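You operate a simulated robot arm through the tools that you are given. There is no shell and no other tool. Be economical: measure what you need, move in short steps, check, and stop when the job is done.

Carry out the task below with a simulated two-armed robot. There is one attempt and no reset: what you move stays moved.

JOB
Fetch the grey box one and set it on the black sheet. Put the cap one in the blue tray. Take the tube marked keep and leave it in the red tray marked fail. Turn the fan dial of the extractor to 2. Press the green button on the torque tester three times. Any order will do.

The check looks at the end state, three seconds after you hand in, the way a careful person would. Anything else that was tipped, shoved, dropped, spilled or broken makes it a failure. A push-on lid holds only when it is set on centred and level and pressed home; a screw cap is set on level and turned clockwise until tight. Flat cloth is picked up by pressing the open fingertips on it (5 to 10 N) and closing them slowly along it; thin cloth reads only 2 to 8 mm in the jaws.

ROBOT AND FRAMES
Two 7-joint arms with two-finger parallel grippers on one trunk, on a base that drives. Base frame: it is fixed to the floor where the robot stands at the start and does not move with it; the origin is under the middle of the robot, x ahead of it, y to its left, z up; the surface under the hand at the start is at about z = 0.8. Readings come in m, rad, newtons and seconds.
The left shoulder is at the start at [0.02, 0.17, 1.178], the right one opposite. With the tool pointing down near the work surface each hand reaches from about 0.1 to 0.66 m from the robot's upright axis, wherever it stands, measured 20 degrees to its own side. Places, roughly: black sheet (22x13x1 cm) [1, -0.3, 0.8]; blue tray (25x17x5 cm) [2.4, 1, 0.8]; cap one [2.5, 1.25, 0.75]; fan dial of the extractor [0.7, 3, 1.5]; green button on the torque tester [3.2, 3.9, 0.9]; grey box one [0.75, 0, 0.75]; red tray marked fail (20x18 cm) [-0.88, 2.54, 0.8]; tube marked keep [2.25, 1.75, 0.75]. Payload 3.8 kg a hand.
The TCP of each hand is the grasp point between the finger pads, 0.03 m short of the fingertips. In the tool frame z runs along the fingers and y along their closing line. Largest opening 0.11 m; finger width 0.02, thickness 0.01; the body of the gripper, 0.048 by 0.112 m, starts 0.055 m behind the TCP.
Orientation is that of the tool frame in the base frame, as [roll, pitch, yaw] about the fixed x, y, z axes, in that order (R = Rz(yaw) Ry(pitch) Rx(roll)). With the fingers straight down and closing along the base's y, the tool's x points along the base's -x, its y along +y and its z along -z.

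CONTROLS
- The arms move only by the tool jog_arm. It takes "left_increments", "right_increments" or both (then of equal length, played together; a hand with none holds still); each is a list of rows, each a list of 7 numbers: the finger opening in cm, from 0 to 11, then the shift along the base's x, y, z in cm, then the turn, a rotation vector about the base's x, y, z in rad. In form: [[gripper, dx, dy, dz, rx, ry, rz], ...]. A call has 1 to 10 rows; each row shifts and turns the commanded pose from where the row before left it. Rows are played at 5 a second. More than 0.05 m and 0.15 rad between two rows, or a gripper value outside its range, and nothing of the call is played. A pose out of reach is approached as far as the arm can. The call stops where the force on the tool passes 40 N (or 10 N more than at its start, if that is more) or the arm is blocked; 0.2 s more then pass. Each finger travels about 0.072 m/s and halts on what it meets, pressing with about 42 N; the grip force reading is that of the motor and also rises with nothing between the fingers. The clock runs only during rows and for 0.2 s after the last one: add rows that do not move to give the fingers time. The reply holds the time, the measured pose of the TCP, the force on the tool along the base axes, the opening and the grip force, in the units named above and with some noise, with the torque about the TCP (base axes, N m) and any sound that the robot's microphone picked up.
- Cameras (640 x 400 px; columns grow to the right, rows downward): "scene" is now at [0.0995, -0.0062, 1.3439]; the picture's right is [-0.05, -1.00, 0.00], its down [-0.51, 0.03, -0.86] and it looks along [0.86, -0.05, -0.51] (base axes); focal length 285 px, centre (320, 200). "left" rides on the left gripper at [0.072, -0.017, -0.103] in its tool frame; the picture's right is [0.23, 0.97, 0.00], its down [-0.76, 0.18, -0.62] and it looks along [-0.61, 0.14, 0.78] (tool axes); focal length 222 px, centre (320, 200). "right" rides on the right gripper at [0.072, 0.017, -0.103] in its tool frame; the picture's right is [-0.23, 0.97, 0.00], its down [-0.76, -0.18, -0.62] and it looks along [-0.61, -0.14, 0.78] (tool axes); focal length 222 px, centre (320, 200). There is no depth. A picture from a camera that has moved, and an enlarged one, comes with that camera's place and axes in the base frame and with its lens. The place of the scene camera against the robot may be out by one fixed shift of up to 0.018 m in any direction.
- get_image(camera): a new picture of that camera. No time passes.
- raise_lower(by): slides the trunk up (or, below 0, down) by that many m; the arms and the scene camera ride with it, the base frame stays. It gives what a move gives, with no picture.
- steer(legs): drives the robot by 1 to 6 legs, each [ahead, turn to the left] in m and rad, along the robot's own axes; the way and the turn of a leg run together, so that a leg with both is an arc; at most 1.5 m and 3.142 rad a leg. The arms and the cameras ride along, it lands a little off, and it stops where it bumps. It gives what a move gives.
- turn_head(pan, tilt): turns the head with the scene camera to pan (to the left, within 1.396 rad either way) and tilt (down, from -0.506 to 1.204), counted from straight ahead of the robot. It gives what a move gives.
- zoom(camera, box): a new picture of the part [left, top, right, bottom] of that camera's present view, enlarged. No time passes.
- job_done(): hands the job in; it is judged then, once.

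Work in short steps. Places have to be worked out from the pictures, the camera data and where the tool is seen: move nearer, look again, correct. Check each grasp and each placing, and mend what went wrong. You have 165 turns and 118 pictures in all, those below and enlarged ones among them. Open the grippers and draw the arms clear of the work before you hand the job in, unless the task says otherwise; then end with one line.

The tools are called after ">>>" as a command line: name --argument value ..., lists and objects as JSON in quotes. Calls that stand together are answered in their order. jog_arm: Moves the arms, as the interface text tells. Its arguments: {"type":"object","properties":{"left_increments":{"type":"array"},"right_increments":{"type":"array"}},"required":[]} The other tools are called the same way: raise_lower (by) slides the trunk up or down; steer (legs) drives the base; turn_head (pan, tilt) turns the head that bears the scene camera; get_image (camera) takes a picture; zoom (camera, box) takes an enlarged picture of a part of a camera's view; job_done () hands the job in.

At the start:

```text
time_s: 0.0
left_tcp_pos: [0.521, 0.1711, 1.1334]
left_orientation: [3.141, 0.0, 3.14]
left_contact_force: [0.1, -0.7, 0.0]
left_wrist_torque: [0.0, 0.01, 0.0]
left_grip_width: 0.11
left_finger_force: 0.0
right_tcp_pos: [0.4785, -0.269, 1.1341]
right_orientation: [3.14, -0.001, 3.141]
right_contact_force: [-0.6, 0.9, -0.9]
right_wrist_torque: [-0.01, 0.04, 0.0]
right_grip_width: 0.11
right_finger_force: 0.1
trunk travel left (down, up): [-0.275, 0.295]
robot x, y, heading: [0.0, -0.0016, 0.002]
head pan, tilt: [-0.052, 0.531]
```

scene: 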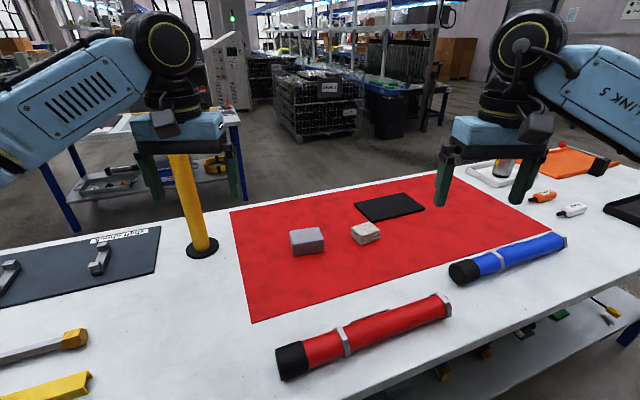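
right: 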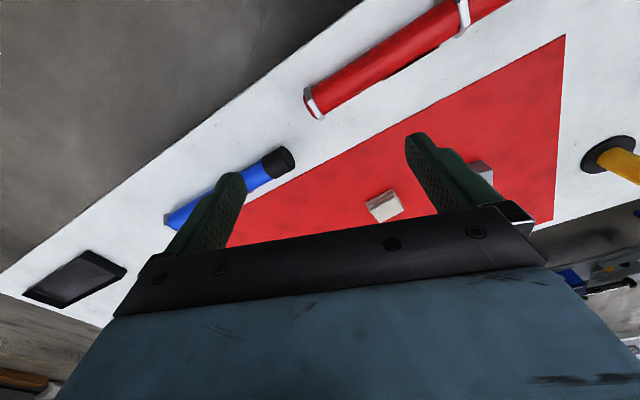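
left: 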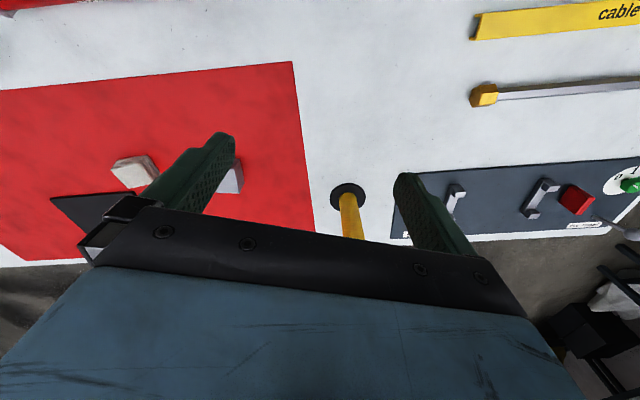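

The grey box appears near (0.77, 0.0) and a beige one sits next to it. I'll enlarge the view to tell them apart.

>>> zoom --camera "scene" --box '[240, 160, 480, 310]'

>>> zoom --camera "left" --box '[0, 40, 400, 290]'

```text
2.67 times, centred on (360, 235) of scene
camera zoom: at [0.0995, -0.0062, 1.3439], right [-0.05, -1.0, 0.0], down [-0.51, 0.03, -0.86], along [0.86, -0.05, -0.51], focal length 759 px, centre (213, 107)
```

zoom: 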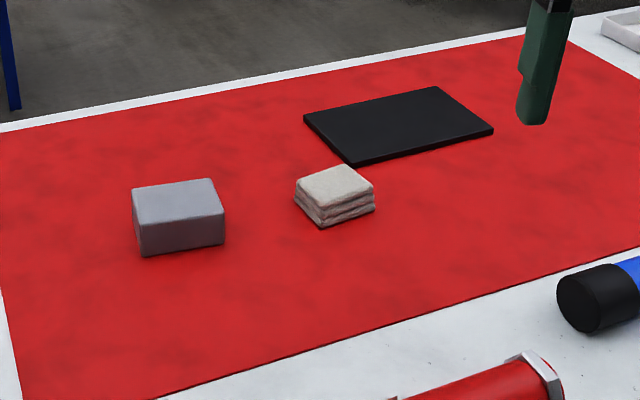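

```text
1.60 times, centred on (200, 165) of left
camera zoom: at [0.4482, 0.1547, 1.2366], right [-0.23, 0.97, 0.0], down [0.76, 0.18, 0.62], along [0.61, 0.14, -0.78], focal length 355 px, centre (512, 256)
```

zoom: 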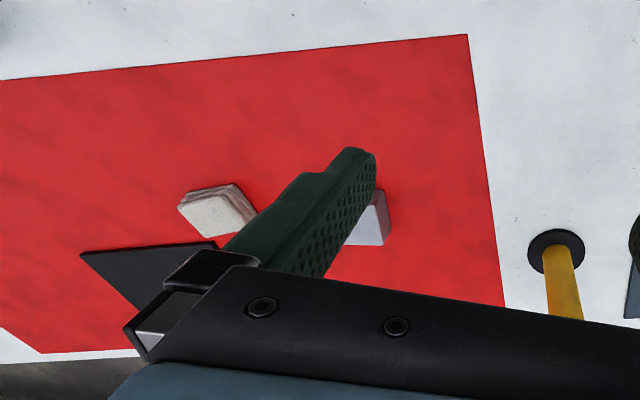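

The box is about 9 x 6.3 x 4.2 cm, on a table turned about 10–20°. It and the sheet are probably reached better from the far side. I'll look around first to plan the driving.

>>> turn_head --pan 0.55 --tilt 0.25

>>> get_image --camera "scene"

>>> turn_head --pan 1.39 --tilt 0.3

>>> get_image --camera "scene"

>>> turn_head --pan -0.6 --tilt 0.5

>>> get_image --camera "scene"

```text
time_s: 1.0
left_tcp_pos: [0.5206, 0.1716, 1.1332]
left_orientation: [-3.141, -0.001, 3.141]
left_contact_force: [0.7, 0.3, 0.8]
left_wrist_torque: [0.05, -0.03, -0.01]
left_grip_width: 0.1101
left_finger_force: 0.1
right_tcp_pos: [0.4799, -0.2685, 1.1323]
right_orientation: [-3.142, 0.001, 3.142]
right_contact_force: [0.5, -0.7, -0.2]
right_wrist_torque: [-0.03, 0.0, 0.0]
right_grip_width: 0.1098
right_finger_force: 0.0
trunk travel left (down, up): [-0.275, 0.295]
robot x, y, heading: [-0.0011, -0.0008, -0.002]
head pan, tilt: [0.55, 0.25]
```

```text
112 pictures are left
camera scene: at [0.0891, 0.0472, 1.3699], right [0.52, -0.85, 0.0], down [-0.21, -0.13, -0.97], along [0.83, 0.51, -0.25], focal length 285 px, centre (320, 200)
```

scene: 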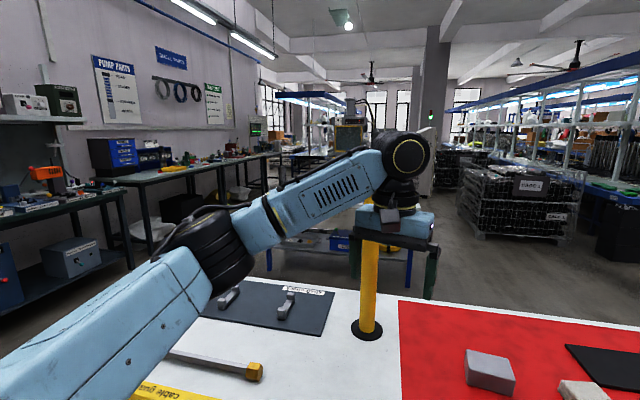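

```text
time_s: 2.2
left_tcp_pos: [0.5206, 0.1709, 1.1349]
left_orientation: [-3.141, 0.0, -3.141]
left_contact_force: [-0.6, 0.6, 0.1]
left_wrist_torque: [0.01, 0.03, -0.03]
left_grip_width: 0.1104
left_finger_force: 0.0
right_tcp_pos: [0.4795, -0.2698, 1.1335]
right_orientation: [-3.141, 0.0, 3.141]
right_contact_force: [-1.0, 0.9, -0.5]
right_wrist_torque: [-0.01, 0.0, 0.01]
right_grip_width: 0.1103
right_finger_force: 0.1
trunk travel left (down, up): [-0.275, 0.295]
robot x, y, heading: [-0.0016, 0.0021, 0.003]
head pan, tilt: [1.389, 0.3]
```

```text
111 pictures are left
camera scene: at [0.0263, 0.0903, 1.3652], right [0.98, -0.18, 0.0], down [-0.05, -0.29, -0.96], along [0.17, 0.94, -0.3], focal length 285 px, centre (320, 200)
```

scene: 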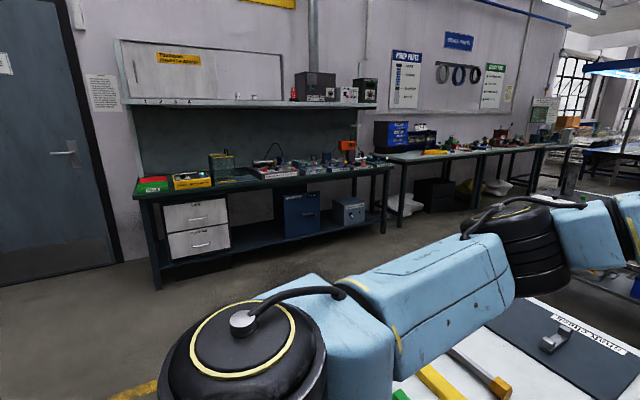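

```text
time_s: 4.1
left_tcp_pos: [0.521, 0.1719, 1.1339]
left_orientation: [3.141, -0.001, -3.142]
left_contact_force: [-0.5, 0.4, 0.8]
left_wrist_torque: [0.0, -0.03, 0.03]
left_grip_width: 0.11
left_finger_force: 0.1
right_tcp_pos: [0.4791, -0.2696, 1.1324]
right_orientation: [-3.142, 0.002, 3.141]
right_contact_force: [0.2, 0.8, -0.4]
right_wrist_torque: [0.0, -0.02, -0.02]
right_grip_width: 0.1099
right_finger_force: 0.1
trunk travel left (down, up): [-0.275, 0.295]
robot x, y, heading: [0.0015, -0.0008, 0.0]
head pan, tilt: [-0.6, 0.499]
```

```text
110 pictures are left
camera scene: at [0.0845, -0.0529, 1.3468], right [-0.56, -0.83, 0.0], down [-0.4, 0.27, -0.88], along [0.72, -0.5, -0.48], focal length 285 px, centre (320, 200)
```

scene: 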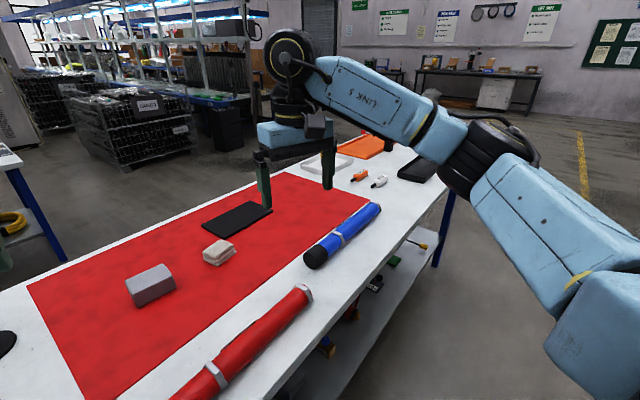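

Everything (this table, the blue-legged one, the wall bench) appears turned about 0.325 rad. An aisle lies behind this table, so I'll drive around its left end. First leg: turn left and drive along the table, then look.

>>> steer --legs '[[0, 1.895], [1.4, 0], [0, -1.57]]'

>>> turn_head --pan -0.6 --tilt 0.45

>>> get_image --camera "scene"

>>> turn_head --pan 0.2 --tilt 0.4

>>> get_image --camera "scene"

```text
time_s: 19.5
left_tcp_pos: [0.046, 1.6392, 1.1338]
left_orientation: [-3.14, 0.001, -2.878]
left_contact_force: [-0.1, 1.1, 0.2]
left_wrist_torque: [-0.02, 0.01, -0.01]
left_grip_width: 0.1098
left_finger_force: 0.1
right_tcp_pos: [0.1212, 1.2032, 1.1349]
right_orientation: [-3.142, 0.001, -2.877]
right_contact_force: [0.0, 0.7, -0.8]
right_wrist_torque: [0.0, -0.02, 0.01]
right_grip_width: 0.11
right_finger_force: 0.1
trunk travel left (down, up): [-0.275, 0.295]
robot x, y, heading: [-0.4102, 1.3371, 0.267]
head pan, tilt: [-0.6, 0.499]
```

```text
time_s: 20.1
left_tcp_pos: [0.0459, 1.6395, 1.1341]
left_orientation: [3.141, 0.0, -2.879]
left_contact_force: [-0.1, 0.4, -0.5]
left_wrist_torque: [0.01, 0.01, 0.03]
left_grip_width: 0.1098
left_finger_force: 0.0
right_tcp_pos: [0.1223, 1.2039, 1.1336]
right_orientation: [-3.141, 0.0, -2.875]
right_contact_force: [-0.1, 0.1, 0.0]
right_wrist_torque: [0.0, -0.01, 0.02]
right_grip_width: 0.11
right_finger_force: 0.0
trunk travel left (down, up): [-0.275, 0.295]
robot x, y, heading: [-0.4128, 1.341, 0.269]
head pan, tilt: [-0.6, 0.45]
```

```text
109 pictures are left
camera scene: at [-0.3158, 1.3117, 1.3512], right [-0.33, -0.94, 0.0], down [-0.41, 0.14, -0.9], along [0.85, -0.3, -0.44], focal length 285 px, centre (320, 200)
```

scene: 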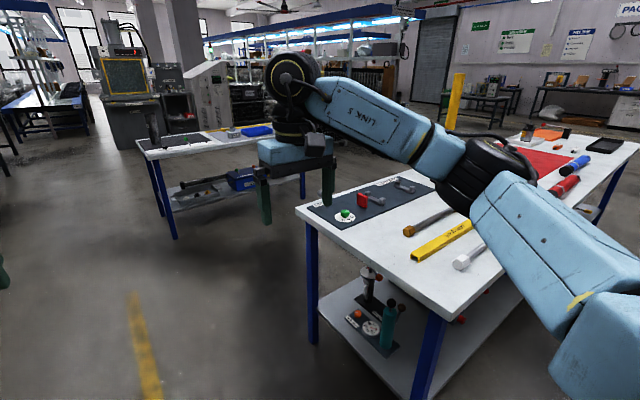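

```text
time_s: 21.2
left_tcp_pos: [0.0461, 1.6386, 1.1334]
left_orientation: [-3.141, 0.002, -2.88]
left_contact_force: [0.6, 0.4, -0.1]
left_wrist_torque: [0.02, -0.02, -0.03]
left_grip_width: 0.1099
left_finger_force: 0.1
right_tcp_pos: [0.1211, 1.2031, 1.1338]
right_orientation: [-3.141, -0.001, -2.875]
right_contact_force: [-0.2, 0.5, 0.0]
right_wrist_torque: [0.01, 0.07, -0.01]
right_grip_width: 0.1102
right_finger_force: 0.1
trunk travel left (down, up): [-0.275, 0.295]
robot x, y, heading: [-0.4103, 1.3353, 0.263]
head pan, tilt: [0.201, 0.4]
```

```text
108 pictures are left
camera scene: at [-0.3198, 1.3835, 1.3559], right [0.45, -0.89, 0.0], down [-0.35, -0.17, -0.92], along [0.82, 0.41, -0.39], focal length 285 px, centre (320, 200)
```

scene: 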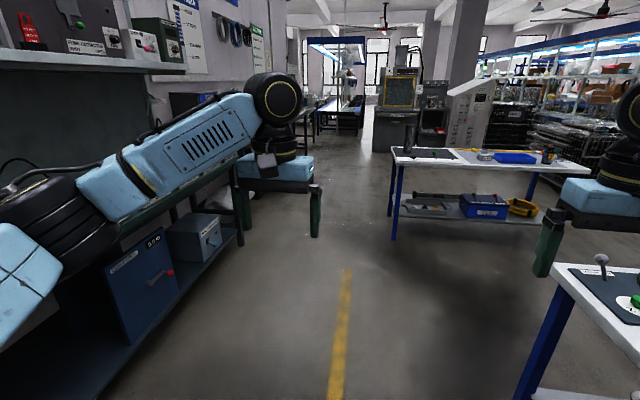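

The route is clear: the table's left end is at about t=0.78 and the aisle spans n≈1.0–2.38. I'll drive ahead, turn right into the aisle, go along it, then turn to face the table's far side.

>>> steer --legs '[[0, 0.06], [1.45, 0], [0.2, 0], [0, -1.571], [1.5, 0]]'

```text
time_s: 40.8
left_tcp_pos: [1.9429, 0.0108, 1.1348]
left_orientation: [3.141, 0.0, 1.9]
left_contact_force: [0.4, 0.1, 0.0]
left_wrist_torque: [0.02, 0.01, -0.02]
left_grip_width: 0.1099
left_finger_force: 0.1
right_tcp_pos: [1.5128, -0.0926, 1.1348]
right_orientation: [3.14, 0.0, 1.899]
right_contact_force: [-0.2, -0.4, 0.0]
right_wrist_torque: [-0.01, -0.02, -0.02]
right_grip_width: 0.1098
right_finger_force: 0.1
trunk travel left (down, up): [-0.275, 0.295]
robot x, y, heading: [1.6191, 0.445, -1.243]
head pan, tilt: [0.201, 0.4]
```

I'm at n=1.68, t=-0.09. I'll drive 0.2 m more, turn right to face the table, and look.

>>> steer --legs '[[0.2, 0], [0, -1.571]]'

>>> turn_head --pan 0 --tilt 0.65

>>> get_image --camera "scene"

```text
time_s: 46.2
left_tcp_pos: [1.2374, -0.071, 1.1343]
left_orientation: [3.141, -0.001, 0.326]
left_contact_force: [0.0, -0.7, 0.2]
left_wrist_torque: [0.02, 0.01, 0.0]
left_grip_width: 0.1099
left_finger_force: 0.0
right_tcp_pos: [1.1365, 0.3613, 1.1348]
right_orientation: [-3.141, 0.001, 0.325]
right_contact_force: [0.0, 0.6, -0.1]
right_wrist_torque: [-0.01, 0.01, 0.03]
right_grip_width: 0.1101
right_finger_force: 0.2
trunk travel left (down, up): [-0.275, 0.295]
robot x, y, heading: [1.6783, 0.2582, -2.814]
head pan, tilt: [0.201, 0.4]
```

```text
time_s: 46.9
left_tcp_pos: [1.2377, -0.0698, 1.1334]
left_orientation: [3.141, 0.0, 0.325]
left_contact_force: [-0.4, -0.9, 0.0]
left_wrist_torque: [-0.03, 0.01, -0.04]
left_grip_width: 0.11
left_finger_force: 0.1
right_tcp_pos: [1.1372, 0.3609, 1.1343]
right_orientation: [-3.141, 0.0, 0.326]
right_contact_force: [-0.4, -0.1, 0.7]
right_wrist_torque: [-0.02, 0.0, 0.0]
right_grip_width: 0.11
right_finger_force: 0.0
trunk travel left (down, up): [-0.275, 0.295]
robot x, y, heading: [1.6762, 0.2568, -2.82]
head pan, tilt: [0.0, 0.649]
```

```text
107 pictures are left
camera scene: at [1.5632, 0.2223, 1.3335], right [-0.32, 0.95, 0.0], down [0.57, 0.19, -0.8], along [-0.76, -0.25, -0.6], focal length 285 px, centre (320, 200)
```

scene: 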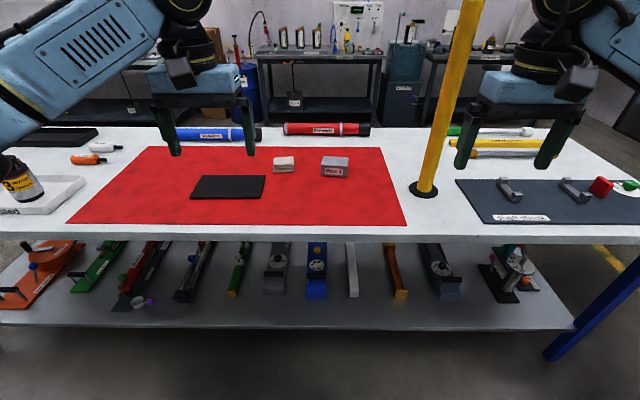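

BOX 1 is visible. The yellow pole is tall and would be in the right hand's way as I drive forward, so I'll pull the right arm back about 27 cm first.

>>> jog_arm --right_increments '[[11, 4.4, 1.5, 0, 0, 0, 0], [11, 4.4, 1.5, 0, 0, 0, 0], [11, 4.4, 1.5, 0, 0, 0, 0], [11, 4.4, 1.5, 0, 0, 0, 0], [11, 4.4, 1.5, 0, 0, 0, 0], [11, 4.4, 1.5, 0, 0, 0, 0]]'

>>> steer --legs '[[0.3, 0]]'

>>> turn_head --pan 0 --tilt 0.8

>>> get_image --camera "scene"

```text
time_s: 48.3
left_tcp_pos: [1.2391, -0.0707, 1.1343]
left_orientation: [3.141, 0.0, 0.324]
left_contact_force: [0.3, -0.3, 0.2]
left_wrist_torque: [-0.01, -0.04, -0.02]
left_grip_width: 0.1101
left_finger_force: 0.1
right_tcp_pos: [1.3892, 0.45, 1.1428]
right_orientation: [3.141, 0.0, 0.325]
right_contact_force: [0.6, -0.4, -0.2]
right_wrist_torque: [-0.01, 0.0, 0.01]
right_grip_width: 0.11
right_finger_force: 0.0
right hand out of reach, approached as far as the arm can: row 6
trunk travel left (down, up): [-0.275, 0.295]
robot x, y, heading: [1.6754, 0.2591, -2.811]
head pan, tilt: [0.0, 0.649]
```

```text
time_s: 50.4
left_tcp_pos: [0.9434, -0.1667, 1.1339]
left_orientation: [3.14, 0.001, 0.321]
left_contact_force: [0.4, 0.5, -0.2]
left_wrist_torque: [0.03, -0.03, 0.02]
left_grip_width: 0.1101
left_finger_force: 0.0
right_tcp_pos: [1.0943, 0.3515, 1.1429]
right_orientation: [3.142, -0.003, 0.322]
right_contact_force: [-0.4, 0.2, 0.1]
right_wrist_torque: [-0.01, 0.0, -0.01]
right_grip_width: 0.11
right_finger_force: 0.1
trunk travel left (down, up): [-0.275, 0.295]
robot x, y, heading: [1.3812, 0.1622, -2.82]
head pan, tilt: [0.0, 0.649]
```

```text
time_s: 51.1
left_tcp_pos: [0.9436, -0.1666, 1.135]
left_orientation: [-3.141, 0.001, 0.32]
left_contact_force: [0.7, 0.4, 0.1]
left_wrist_torque: [0.02, 0.03, -0.01]
left_grip_width: 0.11
left_finger_force: 0.0
right_tcp_pos: [1.0964, 0.3513, 1.1443]
right_orientation: [3.14, 0.0, 0.323]
right_contact_force: [0.5, 0.1, 1.1]
right_wrist_torque: [-0.01, -0.02, 0.02]
right_grip_width: 0.1099
right_finger_force: 0.2
trunk travel left (down, up): [-0.275, 0.295]
robot x, y, heading: [1.3816, 0.1586, -2.817]
head pan, tilt: [0.0, 0.799]
```

```text
106 pictures are left
camera scene: at [1.276, 0.1265, 1.3209], right [-0.32, 0.95, 0.0], down [0.68, 0.23, -0.7], along [-0.66, -0.22, -0.72], focal length 285 px, centre (320, 200)
```

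scene: 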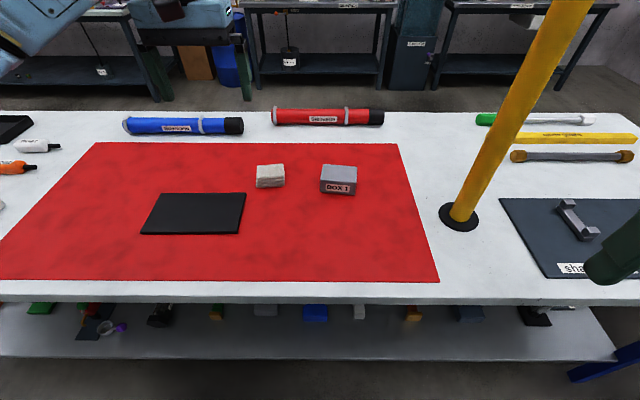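

The edge is about 0.35 m from the robot's axis and the box top centre is near (0.73, -0.005). I'll move 6 cm closer, then take a zoomed look at box and sheet.

>>> steer --legs '[[0.06, 0]]'

>>> zoom --camera "scene" --box '[120, 140, 400, 315]'

>>> get_image --camera "left"

```text
time_s: 52.1
left_tcp_pos: [0.8865, -0.1852, 1.134]
left_orientation: [3.141, 0.0, 0.321]
left_contact_force: [-0.8, -0.1, -0.3]
left_wrist_torque: [-0.02, -0.04, -0.04]
left_grip_width: 0.1098
left_finger_force: 0.0
right_tcp_pos: [1.0378, 0.3309, 1.1434]
right_orientation: [3.141, -0.002, 0.322]
right_contact_force: [-0.5, -0.8, -0.7]
right_wrist_torque: [-0.01, -0.02, -0.02]
right_grip_width: 0.1101
right_finger_force: 0.1
trunk travel left (down, up): [-0.275, 0.295]
robot x, y, heading: [1.3228, 0.1442, -2.821]
head pan, tilt: [0.0, 0.799]
```

```text
2.29 times, centred on (260, 228) of scene
camera zoom: at [1.2171, 0.1068, 1.3207], right [-0.32, 0.95, 0.0], down [0.68, 0.23, -0.7], along [-0.66, -0.22, -0.72], focal length 651 px, centre (457, 137)
```

zoom: 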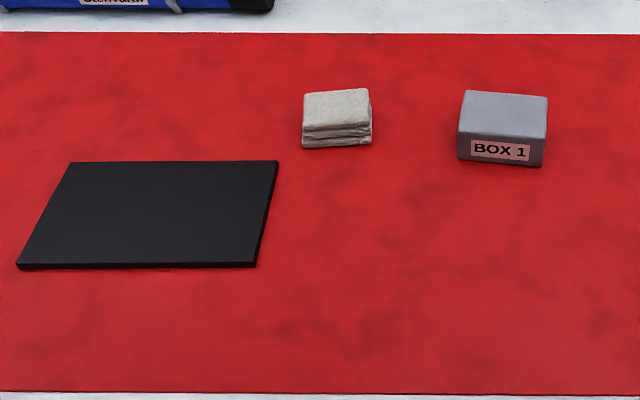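

```text
104 pictures are left
camera left: at [0.9489, -0.1474, 1.2363], right [0.52, -0.85, 0.0], down [-0.67, -0.41, 0.62], along [-0.53, -0.33, -0.78], focal length 222 px, centre (320, 200)
```

left: 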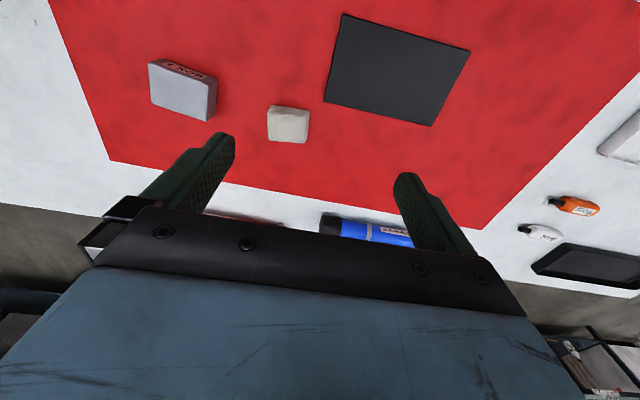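

Left camera puts the box top centre at about (0.750, 0.001), turned so its short side lies about 0.19 rad from base x. I'll move the left hand above it while turning the fingers to close along the short side.

>>> jog_arm --left_increments '[[11, -1.4, 1.9, -1.0, 0, 0, 0.144], [11, -1.4, 1.9, -1.0, 0, 0, 0.144], [11, -1.4, 1.9, -1.0, 0, 0, 0.144], [11, -1.4, 1.9, -1.0, 0, 0, 0.144], [11, -1.4, 1.9, -1.0, 0, 0, 0.144], [11, -1.4, 1.9, -1.0, 0, 0, 0.144], [11, -1.4, 1.9, -1.0, 0, 0, 0.144], [11, -1.4, 1.9, -1.0, 0, 0, 0.144], [11, -1.4, 1.7, -1.0, 0, 0, 0.144], [11, -1.1, 1.7, -1.0, 0, 0, 0.144]]'

>>> get_image --camera "left"

```text
time_s: 54.3
left_tcp_pos: [0.769, -0.004, 1.0318]
left_orientation: [-3.141, 0.001, 1.762]
left_contact_force: [-0.3, 0.1, 0.4]
left_wrist_torque: [-0.03, 0.0, 0.03]
left_grip_width: 0.1101
left_finger_force: 0.1
left hand out of reach, approached as far as the arm can: row 9, 10
right_tcp_pos: [1.0376, 0.3332, 1.1426]
right_orientation: [3.139, 0.002, 0.324]
right_contact_force: [0.0, -0.4, -0.8]
right_wrist_torque: [-0.02, -0.01, -0.02]
right_grip_width: 0.11
right_finger_force: 0.0
trunk travel left (down, up): [-0.275, 0.295]
robot x, y, heading: [1.3255, 0.1399, -2.825]
head pan, tilt: [0.0, 0.799]
```

```text
103 pictures are left
camera left: at [0.7385, 0.0653, 1.1346], right [0.91, 0.41, 0.0], down [0.32, -0.71, 0.63], along [0.26, -0.57, -0.78], focal length 222 px, centre (320, 200)
```

left: 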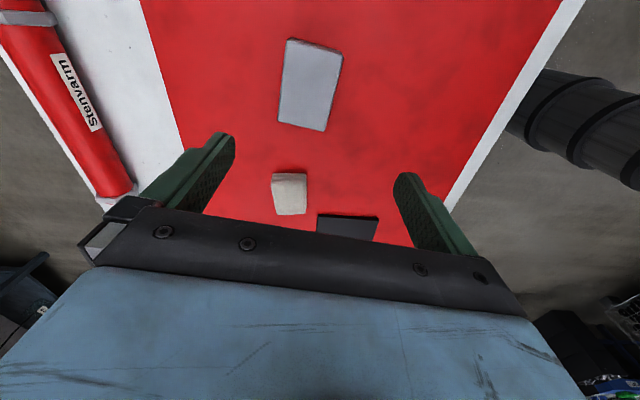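

Box confirmed at (0.751, 0.003), long axis angled 0.19 rad, but the left arm is at its reach limit here. I'll retract the left hand clear of the pole and turn the robot right by 0.4 rad so the box is on the left arm's side.

>>> jog_arm --left_increments '[[11, 3.6, -2.9, 0, 0, 0, 0], [11, 3.6, -2.9, 0, 0, 0, 0], [11, 3.6, -2.9, 0, 0, 0, 0], [11, 3.6, -2.9, 0, 0, 0, 0], [11, 3.6, -2.9, 0, 0, 0, 0]]'

>>> steer --legs '[[0, -0.4]]'

```text
time_s: 55.5
left_tcp_pos: [0.9494, -0.1502, 1.0326]
left_orientation: [3.14, 0.001, 1.761]
left_contact_force: [0.1, 0.8, 0.1]
left_wrist_torque: [0.0, 0.02, 0.02]
left_grip_width: 0.11
left_finger_force: 0.0
right_tcp_pos: [1.0381, 0.3319, 1.1433]
right_orientation: [3.141, 0.0, 0.323]
right_contact_force: [0.7, -0.2, -0.3]
right_wrist_torque: [0.03, -0.01, 0.0]
right_grip_width: 0.1102
right_finger_force: 0.1
trunk travel left (down, up): [-0.275, 0.295]
robot x, y, heading: [1.3224, 0.143, -2.823]
head pan, tilt: [0.0, 0.799]
```

```text
time_s: 57.1
left_tcp_pos: [0.8659, 0.0208, 1.033]
left_orientation: [-3.141, 0.002, 1.367]
left_contact_force: [-0.1, -0.3, 0.4]
left_wrist_torque: [-0.04, -0.03, 0.02]
left_grip_width: 0.11
left_finger_force: 0.1
right_tcp_pos: [1.1343, 0.4295, 1.144]
right_orientation: [3.141, 0.0, -0.076]
right_contact_force: [-0.6, 0.4, 0.1]
right_wrist_torque: [-0.04, 0.01, -0.03]
right_grip_width: 0.1101
right_finger_force: 0.0
trunk travel left (down, up): [-0.275, 0.295]
robot x, y, heading: [1.3276, 0.1427, 3.063]
head pan, tilt: [0.0, 0.799]
```

Now I'll move over the box, restoring the tool yaw to 1.76, and descend to z≈0.93.

>>> jog_arm --left_increments '[[11, -2.9, -0.4, 0, 0, 0, 0.1], [11, -2.9, -0.4, 0, 0, 0, 0.1], [11, -2.9, -0.5, 0, 0, 0, 0.1], [11, -2.8, -0.5, 0, 0, 0, 0.1], [11, 0, 0, -3.4, 0, 0, 0], [11, 0, 0, -3.4, 0, 0, 0], [11, 0, 0, -3.4, 0, 0, 0]]'

>>> get_image --camera "left"

>>> get_image --camera "scene"

```text
time_s: 58.7
left_tcp_pos: [0.7526, 0.0023, 0.932]
left_orientation: [3.141, 0.001, 1.764]
left_contact_force: [-0.7, -0.2, 0.3]
left_wrist_torque: [-0.04, -0.03, -0.01]
left_grip_width: 0.1098
left_finger_force: 0.1
right_tcp_pos: [1.1343, 0.4289, 1.1421]
right_orientation: [3.141, 0.002, -0.076]
right_contact_force: [0.7, 0.7, -0.1]
right_wrist_torque: [-0.01, 0.07, -0.01]
right_grip_width: 0.11
right_finger_force: 0.0
trunk travel left (down, up): [-0.275, 0.295]
robot x, y, heading: [1.3272, 0.1421, 3.065]
head pan, tilt: [0.0, 0.799]
```

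```text
102 pictures are left
camera left: at [0.7204, 0.0716, 1.0345], right [0.91, 0.41, 0.0], down [0.32, -0.71, 0.62], along [0.26, -0.57, -0.78], focal length 222 px, centre (320, 200)
```

left: 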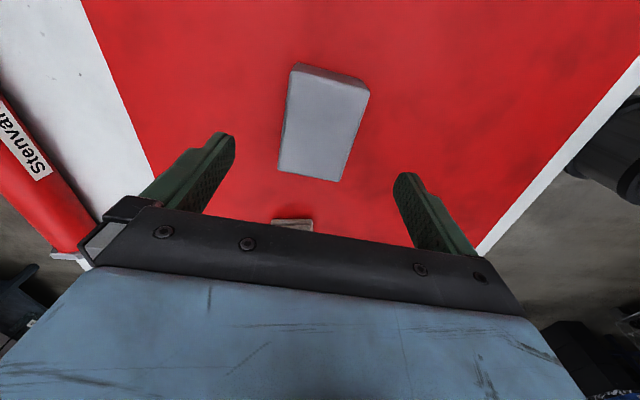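

```text
101 pictures are left
camera scene: at [1.2133, 0.147, 1.3208], right [0.08, 1.0, 0.0], down [0.71, -0.05, -0.7], along [-0.7, 0.05, -0.72], focal length 285 px, centre (320, 200)
```

scene: 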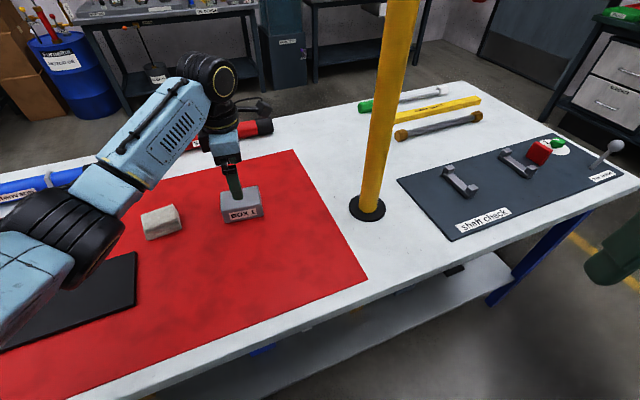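

The box top centre is at about (0.751, 0.005, 0.85) and the hand is centred over it. I'll descend 8.8 cm and close.

>>> jog_arm --left_increments '[[11, 0, 0.2, -3, 0, 0, 0], [11, 0, 0, -3, 0, 0, 0], [11, 0, 0, -1.8, 0, 0, 0], [11, 0, 0, -1.0, 0, 0, 0], [5, 0, 0, 0, 0, 0, 0], [5, 0, 0, 0, 0, 0, 0], [5, 0, 0, 0, 0, 0, 0]]'

```text
time_s: 60.3
left_tcp_pos: [0.7499, 0.0046, 0.8426]
left_orientation: [3.139, 0.003, 1.763]
left_contact_force: [0.1, -0.2, 0.1]
left_wrist_torque: [0.0, 0.0, 0.02]
left_grip_width: 0.0647
left_finger_force: 41.8
right_tcp_pos: [1.1344, 0.4294, 1.1437]
right_orientation: [3.142, -0.001, -0.074]
right_contact_force: [-0.8, -0.3, 0.8]
right_wrist_torque: [0.03, -0.04, 0.01]
right_grip_width: 0.1101
right_finger_force: 0.0
trunk travel left (down, up): [-0.275, 0.295]
robot x, y, heading: [1.3242, 0.1439, 3.066]
head pan, tilt: [0.0, 0.799]
```

Gripped (6.5 cm wide). I'll lift 15 cm and carry it toward the sheet centre at about (0.950, -0.288), aligning it with the sheet.

>>> jog_arm --left_increments '[[5, 0, 0, 5, 0, 0, 0], [5, 0, 0, 5, 0, 0, 0], [5, 0, 0, 4, 0, 0, 0]]'

>>> jog_arm --left_increments '[[5, 2, -2.93, 0, 0, 0, 0.0135], [5, 2, -2.93, 0, 0, 0, 0.0135], [5, 2, -2.93, 0, 0, 0, 0.0135], [5, 2, -2.93, 0, 0, 0, 0.0135], [5, 2, -2.93, 0, 0, 0, 0.0135], [5, 2, -2.93, 0, 0, 0, 0.0135], [5, 2, -2.93, 0, 0, 0, 0.0135], [5, 2, -2.93, 0, 0, 0, 0.0135], [5, 2, -2.93, 0, 0, 0, 0.0135], [5, 2, -2.93, 0, 0, 0, 0.0135]]'

>>> turn_head --pan 0.6 --tilt 0.8

>>> get_image --camera "scene"

>>> get_image --camera "left"

```text
time_s: 61.1
left_tcp_pos: [0.7503, 0.004, 0.9819]
left_orientation: [-3.141, 0.002, 1.763]
left_contact_force: [0.5, 0.5, -2.1]
left_wrist_torque: [0.0, -0.01, -0.01]
left_grip_width: 0.0646
left_finger_force: 42.1
right_tcp_pos: [1.1351, 0.4294, 1.1429]
right_orientation: [-3.141, -0.001, -0.076]
right_contact_force: [-0.2, -0.1, 0.3]
right_wrist_torque: [0.02, 0.0, 0.03]
right_grip_width: 0.11
right_finger_force: 0.1
trunk travel left (down, up): [-0.275, 0.295]
robot x, y, heading: [1.3269, 0.1396, 3.067]
head pan, tilt: [0.0, 0.799]
```

```text
time_s: 63.3
left_tcp_pos: [0.9519, -0.2897, 0.9824]
left_orientation: [-3.141, -0.002, 1.897]
left_contact_force: [-0.3, -0.3, -0.6]
left_wrist_torque: [-0.03, 0.03, -0.01]
left_grip_width: 0.0646
left_finger_force: 42.0
right_tcp_pos: [1.136, 0.4292, 1.1441]
right_orientation: [-3.141, 0.0, -0.074]
right_contact_force: [-0.2, 0.5, -0.3]
right_wrist_torque: [-0.02, 0.0, -0.01]
right_grip_width: 0.1101
right_finger_force: 0.0
trunk travel left (down, up): [-0.275, 0.295]
robot x, y, heading: [1.3278, 0.1389, 3.069]
head pan, tilt: [0.0, 0.799]
```

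```text
time_s: 64.3
left_tcp_pos: [0.9492, -0.2885, 0.982]
left_orientation: [3.138, 0.002, 1.9]
left_contact_force: [0.5, 0.1, -1.6]
left_wrist_torque: [0.0, 0.0, -0.02]
left_grip_width: 0.0648
left_finger_force: 41.8
right_tcp_pos: [1.1342, 0.4286, 1.1426]
right_orientation: [3.141, 0.0, -0.075]
right_contact_force: [0.3, 0.7, -0.1]
right_wrist_torque: [-0.02, 0.02, -0.01]
right_grip_width: 0.1102
right_finger_force: 0.1
trunk travel left (down, up): [-0.275, 0.295]
robot x, y, heading: [1.3283, 0.143, 3.066]
head pan, tilt: [0.6, 0.799]
```

```text
100 pictures are left
camera scene: at [1.2239, 0.1006, 1.3208], right [-0.5, 0.87, 0.0], down [0.62, 0.36, -0.7], along [-0.6, -0.35, -0.72], focal length 285 px, centre (320, 200)
```

scene: 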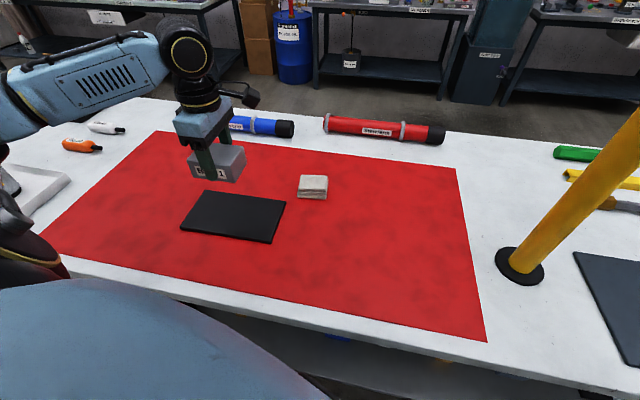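

```text
99 pictures are left
camera left: at [0.9106, -0.2259, 1.0846], right [0.85, 0.53, 0.0], down [0.41, -0.66, 0.62], along [0.33, -0.53, -0.78], focal length 222 px, centre (320, 200)
```

left: 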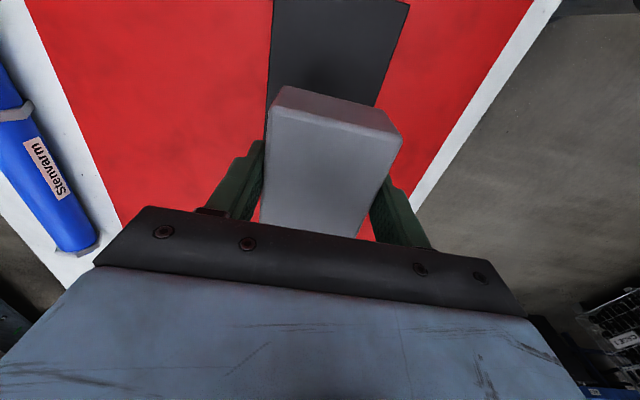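

The box is over the sheet's centre as computed. I'll lower it in steps to just above the sheet.

>>> jog_arm --left_increments '[[5, 0, 0, -4, 0, 0, 0], [5, 0, 0, -4, 0, 0, 0], [5, 0, 0, -3.5, 0, 0, 0], [5, 0, 0, -0.8, 0, 0, 0], [5, 0, 0, -0.3, 0, 0, 0], [5, 0, 0, 0, 0, 0, 0]]'

```text
time_s: 65.7
left_tcp_pos: [0.9503, -0.288, 0.8569]
left_orientation: [3.141, 0.001, 1.899]
left_contact_force: [0.1, -0.2, -1.7]
left_wrist_torque: [0.02, -0.01, 0.02]
left_grip_width: 0.0647
left_finger_force: 42.3
right_tcp_pos: [1.1353, 0.429, 1.1421]
right_orientation: [3.141, -0.001, -0.074]
right_contact_force: [0.4, 0.6, -0.1]
right_wrist_torque: [0.0, 0.01, -0.03]
right_grip_width: 0.1101
right_finger_force: 0.1
trunk travel left (down, up): [-0.275, 0.295]
robot x, y, heading: [1.3263, 0.1433, 3.066]
head pan, tilt: [0.6, 0.799]
```

No contact yet at z=0.857. I'll lower 2 mm at a time.

>>> jog_arm --left_increments '[[5, 0, 0, -0.2, 0, 0, 0], [5, 0, 0, -0.2, 0, 0, 0], [5, 0, 0, 0, 0, 0, 0]]'

```text
time_s: 66.5
left_tcp_pos: [0.9512, -0.2886, 0.8526]
left_orientation: [-3.141, 0.003, 1.9]
left_contact_force: [0.1, -0.1, 1.8]
left_wrist_torque: [-0.12, -0.1, 0.0]
left_grip_width: 0.0645
left_finger_force: 42.4
right_tcp_pos: [1.1337, 0.4282, 1.1427]
right_orientation: [-3.14, 0.001, -0.076]
right_contact_force: [0.1, -0.2, 0.1]
right_wrist_torque: [0.01, 0.0, 0.02]
right_grip_width: 0.1102
right_finger_force: 0.2
trunk travel left (down, up): [-0.275, 0.295]
robot x, y, heading: [1.326, 0.1427, 3.068]
head pan, tilt: [0.6, 0.799]
```

The force has changed sign, so the box is touching the sheet. I'll open and lift away.

>>> jog_arm --left_increments '[[7.5, 0, 0, 0, 0, 0, 0], [11, 0, 0, 0, 0, 0, 0], [11, 0, 0, 0, 0, 0, 0], [11, 0, 0, 4, 0, 0, 0], [11, 0, 0, 5, 0, 0, 0], [11, 0, 0, 5, 0, 0, 0], [11, 0, 0, 5, 0, 0, 0], [11, 0, 0, 5, 0, 0, 0], [11, 0, 0, 3, 0, 0, 0]]'

>>> get_image --camera "scene"

```text
time_s: 68.5
left_tcp_pos: [0.9522, -0.2879, 1.1226]
left_orientation: [3.136, 0.003, 1.9]
left_contact_force: [1.0, -0.1, 1.8]
left_wrist_torque: [0.01, 0.04, 0.01]
left_grip_width: 0.1098
left_finger_force: 0.1
right_tcp_pos: [1.1352, 0.429, 1.1433]
right_orientation: [3.141, 0.001, -0.076]
right_contact_force: [-0.1, -0.5, 0.5]
right_wrist_torque: [0.01, 0.03, 0.01]
right_grip_width: 0.1099
right_finger_force: 0.1
trunk travel left (down, up): [-0.275, 0.295]
robot x, y, heading: [1.3276, 0.1415, 3.069]
head pan, tilt: [0.6, 0.799]
```

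```text
98 pictures are left
camera scene: at [1.2238, 0.1006, 1.321], right [-0.5, 0.87, 0.0], down [0.62, 0.36, -0.7], along [-0.6, -0.35, -0.72], focal length 285 px, centre (320, 200)
```

scene: 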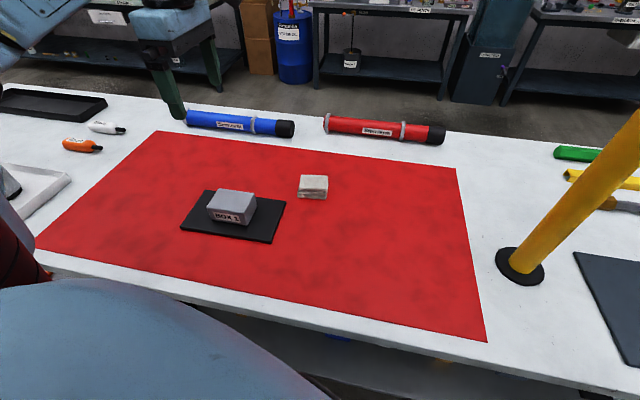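

Box 1 is on the black sheet. Next I'll bring the left arm to a neutral place, back into the aisle and turn to face the blue-legged table.

>>> jog_arm --left_increments '[[11, 0, 2.3, 0, 0, 0, -0.145], [11, 0, 2.3, 0, 0, 0, -0.145], [11, 0, 2.3, 0, 0, 0, -0.145], [11, 0, 2.3, 0, 0, 0, -0.145], [11, 0, 2.3, 0, 0, 0, -0.145], [11, 0, 2.3, 0, 0, 0, -0.145], [11, 0, 2.3, 0, 0, 0, -0.145], [11, 0, 2.3, 0, 0, 0, -0.145], [11, 0, 2.3, 0, 0, 0, -0.145], [11, 0, 2.3, 0, 0, 0, -0.145]]'

>>> steer --legs '[[-0.3, 0], [0, -2.743]]'

>>> turn_head --pan 0.2 --tilt 0.6

>>> get_image --camera "scene"

```text
time_s: 70.7
left_tcp_pos: [0.9508, -0.0579, 1.1219]
left_orientation: [3.141, 0.001, 0.447]
left_contact_force: [0.0, 0.5, 0.6]
left_wrist_torque: [-0.02, -0.02, 0.0]
left_grip_width: 0.1098
left_finger_force: 0.0
right_tcp_pos: [1.1343, 0.4289, 1.1435]
right_orientation: [-3.141, 0.0, -0.075]
right_contact_force: [-0.1, 1.0, -0.3]
right_wrist_torque: [0.01, 0.01, 0.01]
right_grip_width: 0.1098
right_finger_force: 0.0
trunk travel left (down, up): [-0.275, 0.295]
robot x, y, heading: [1.3255, 0.1398, 3.07]
head pan, tilt: [0.6, 0.799]
```

```text
time_s: 79.3
left_tcp_pos: [1.904, 0.4374, 1.121]
left_orientation: [3.141, 0.002, -2.333]
left_contact_force: [-1.2, -0.4, -0.6]
left_wrist_torque: [0.0, 0.0, 0.02]
left_grip_width: 0.11
left_finger_force: 0.0
right_tcp_pos: [1.9043, -0.0831, 1.1432]
right_orientation: [-3.141, 0.0, -2.857]
right_contact_force: [0.3, -0.8, 0.2]
right_wrist_torque: [0.01, 0.0, 0.02]
right_grip_width: 0.11
right_finger_force: 0.2
trunk travel left (down, up): [-0.275, 0.295]
robot x, y, heading: [1.6207, 0.1177, 0.283]
head pan, tilt: [0.6, 0.799]
```

```text
time_s: 80.1
left_tcp_pos: [1.9034, 0.439, 1.121]
left_orientation: [-3.141, 0.001, -2.334]
left_contact_force: [0.0, -0.4, -0.7]
left_wrist_torque: [-0.03, 0.01, -0.01]
left_grip_width: 0.1098
left_finger_force: 0.0
right_tcp_pos: [1.9036, -0.0848, 1.1443]
right_orientation: [-3.14, -0.001, -2.857]
right_contact_force: [-0.3, 0.1, 0.4]
right_wrist_torque: [0.0, 0.0, -0.03]
right_grip_width: 0.1101
right_finger_force: 0.1
trunk travel left (down, up): [-0.275, 0.295]
robot x, y, heading: [1.6215, 0.12, 0.285]
head pan, tilt: [0.201, 0.6]
```

```text
97 pictures are left
camera scene: at [1.7097, 0.1645, 1.3377], right [0.47, -0.88, 0.0], down [-0.5, -0.26, -0.82], along [0.73, 0.39, -0.57], focal length 285 px, centre (320, 200)
```

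scene: 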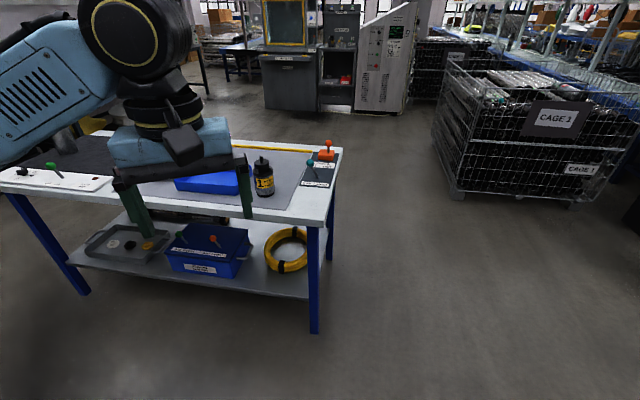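

The blue tray is on this table to the left. I'll drive along the aisle 0.8 m toward it and face the table again.

>>> steer --legs '[[0, 1.61], [0.85, 0], [0, -1.57]]'

>>> turn_head --pan 0.0 --tilt 0.6

>>> get_image --camera "scene"

```text
time_s: 92.3
left_tcp_pos: [1.6632, 1.249, 1.1212]
left_orientation: [-3.141, 0.001, -2.338]
left_contact_force: [0.7, -0.2, 0.3]
left_wrist_torque: [-0.01, -0.02, 0.02]
left_grip_width: 0.11
left_finger_force: 0.2
right_tcp_pos: [1.6596, 0.7274, 1.1421]
right_orientation: [3.14, 0.001, -2.861]
right_contact_force: [-0.6, 0.7, -0.8]
right_wrist_torque: [0.01, 0.01, 0.0]
right_grip_width: 0.1099
right_finger_force: 0.0
trunk travel left (down, up): [-0.275, 0.295]
robot x, y, heading: [1.3774, 0.9305, 0.278]
head pan, tilt: [0.201, 0.6]
```

```text
time_s: 93.1
left_tcp_pos: [1.6618, 1.2492, 1.1204]
left_orientation: [3.14, 0.001, -2.337]
left_contact_force: [0.2, 0.6, -0.1]
left_wrist_torque: [0.03, 0.01, -0.01]
left_grip_width: 0.1102
left_finger_force: 0.0
right_tcp_pos: [1.6593, 0.7292, 1.1436]
right_orientation: [3.141, 0.0, -2.862]
right_contact_force: [-0.7, 0.8, 0.1]
right_wrist_torque: [-0.01, 0.0, -0.02]
right_grip_width: 0.11
right_finger_force: 0.1
trunk travel left (down, up): [-0.275, 0.295]
robot x, y, heading: [1.3792, 0.934, 0.285]
head pan, tilt: [0.0, 0.6]
```

```text
96 pictures are left
camera scene: at [1.4732, 0.9605, 1.3377], right [0.28, -0.96, 0.0], down [-0.54, -0.16, -0.83], along [0.79, 0.23, -0.56], focal length 285 px, centre (320, 200)
```

scene: 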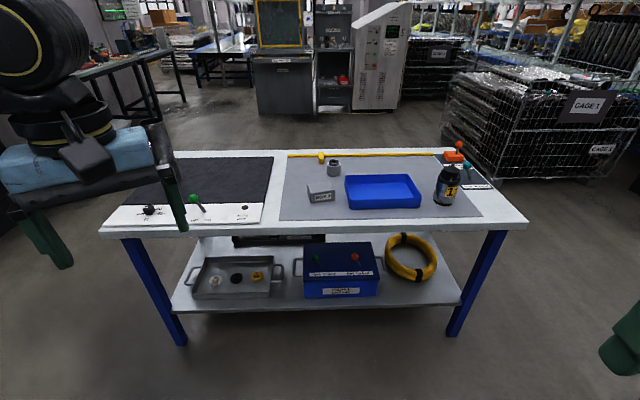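

I can see the blue tray, and a grey cylindrical item by it which may be the cap. I'll drive 0.38 m nearer and pan for a close look.

>>> steer --legs '[[0.38, 0.04]]'

>>> turn_head --pan 0.0 --tilt 0.75

>>> get_image --camera "scene"

>>> turn_head --pan 0.75 --tilt 0.75

>>> get_image --camera "scene"

>>> get_image --camera "left"

```text
time_s: 95.5
left_tcp_pos: [2.012, 1.3735, 1.1205]
left_orientation: [3.139, 0.0, -2.299]
left_contact_force: [-0.1, -0.1, 0.4]
left_wrist_torque: [0.0, -0.01, 0.0]
left_grip_width: 0.1099
left_finger_force: 0.0
right_tcp_pos: [2.0318, 0.8505, 1.1434]
right_orientation: [3.141, 0.0, -2.822]
right_contact_force: [-0.4, 0.5, -0.2]
right_wrist_torque: [0.01, -0.01, -0.02]
right_grip_width: 0.1099
right_finger_force: 0.0
trunk travel left (down, up): [-0.275, 0.295]
robot x, y, heading: [1.7429, 1.04, 0.321]
head pan, tilt: [0.0, 0.6]
```

```text
time_s: 96.2
left_tcp_pos: [2.0118, 1.3736, 1.1218]
left_orientation: [-3.141, 0.001, -2.297]
left_contact_force: [-0.3, 0.2, 0.1]
left_wrist_torque: [-0.03, 0.01, -0.01]
left_grip_width: 0.1101
left_finger_force: 0.1
right_tcp_pos: [2.0301, 0.8521, 1.1441]
right_orientation: [3.142, 0.001, -2.821]
right_contact_force: [0.2, -0.4, 0.0]
right_wrist_torque: [0.04, 0.02, 0.01]
right_grip_width: 0.1099
right_finger_force: 0.0
trunk travel left (down, up): [-0.275, 0.295]
robot x, y, heading: [1.7433, 1.0411, 0.318]
head pan, tilt: [0.0, 0.75]
```

```text
95 pictures are left
camera scene: at [1.8295, 1.0749, 1.3249], right [0.31, -0.95, 0.0], down [-0.65, -0.21, -0.73], along [0.69, 0.23, -0.68], focal length 285 px, centre (320, 200)
```

scene: 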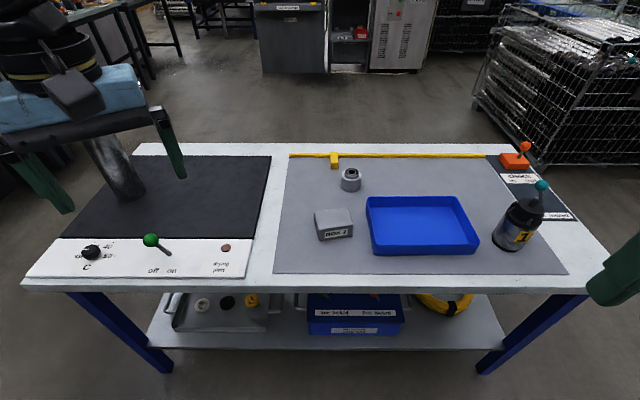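

```text
time_s: 97.3
left_tcp_pos: [2.0127, 1.3733, 1.1219]
left_orientation: [3.139, 0.002, -2.298]
left_contact_force: [0.0, 0.1, -0.4]
left_wrist_torque: [-0.02, -0.01, 0.01]
left_grip_width: 0.1102
left_finger_force: 0.1
right_tcp_pos: [2.0305, 0.8522, 1.1436]
right_orientation: [3.14, -0.002, -2.821]
right_contact_force: [-0.2, -0.3, 0.3]
right_wrist_torque: [0.01, 0.01, 0.01]
right_grip_width: 0.11
right_finger_force: 0.0
trunk travel left (down, up): [-0.275, 0.295]
robot x, y, heading: [1.7396, 1.0459, 0.324]
head pan, tilt: [0.75, 0.75]
```

```text
94 pictures are left
camera scene: at [1.7908, 1.1216, 1.3248], right [0.88, -0.48, 0.0], down [-0.33, -0.6, -0.73], along [0.35, 0.64, -0.68], focal length 285 px, centre (320, 200)
```

scene: 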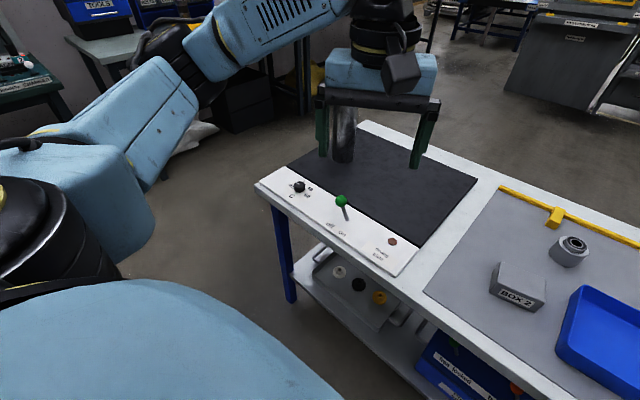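

```text
93 pictures are left
camera left: at [1.9769, 1.3074, 1.2238], right [-0.88, 0.48, 0.0], down [0.37, 0.69, 0.62], along [0.3, 0.55, -0.78], focal length 222 px, centre (320, 200)
```

left: 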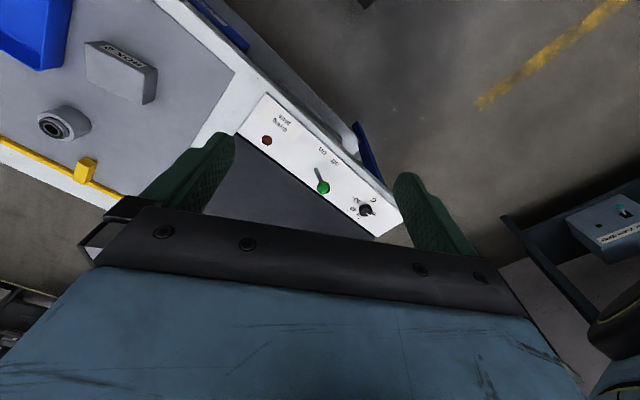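

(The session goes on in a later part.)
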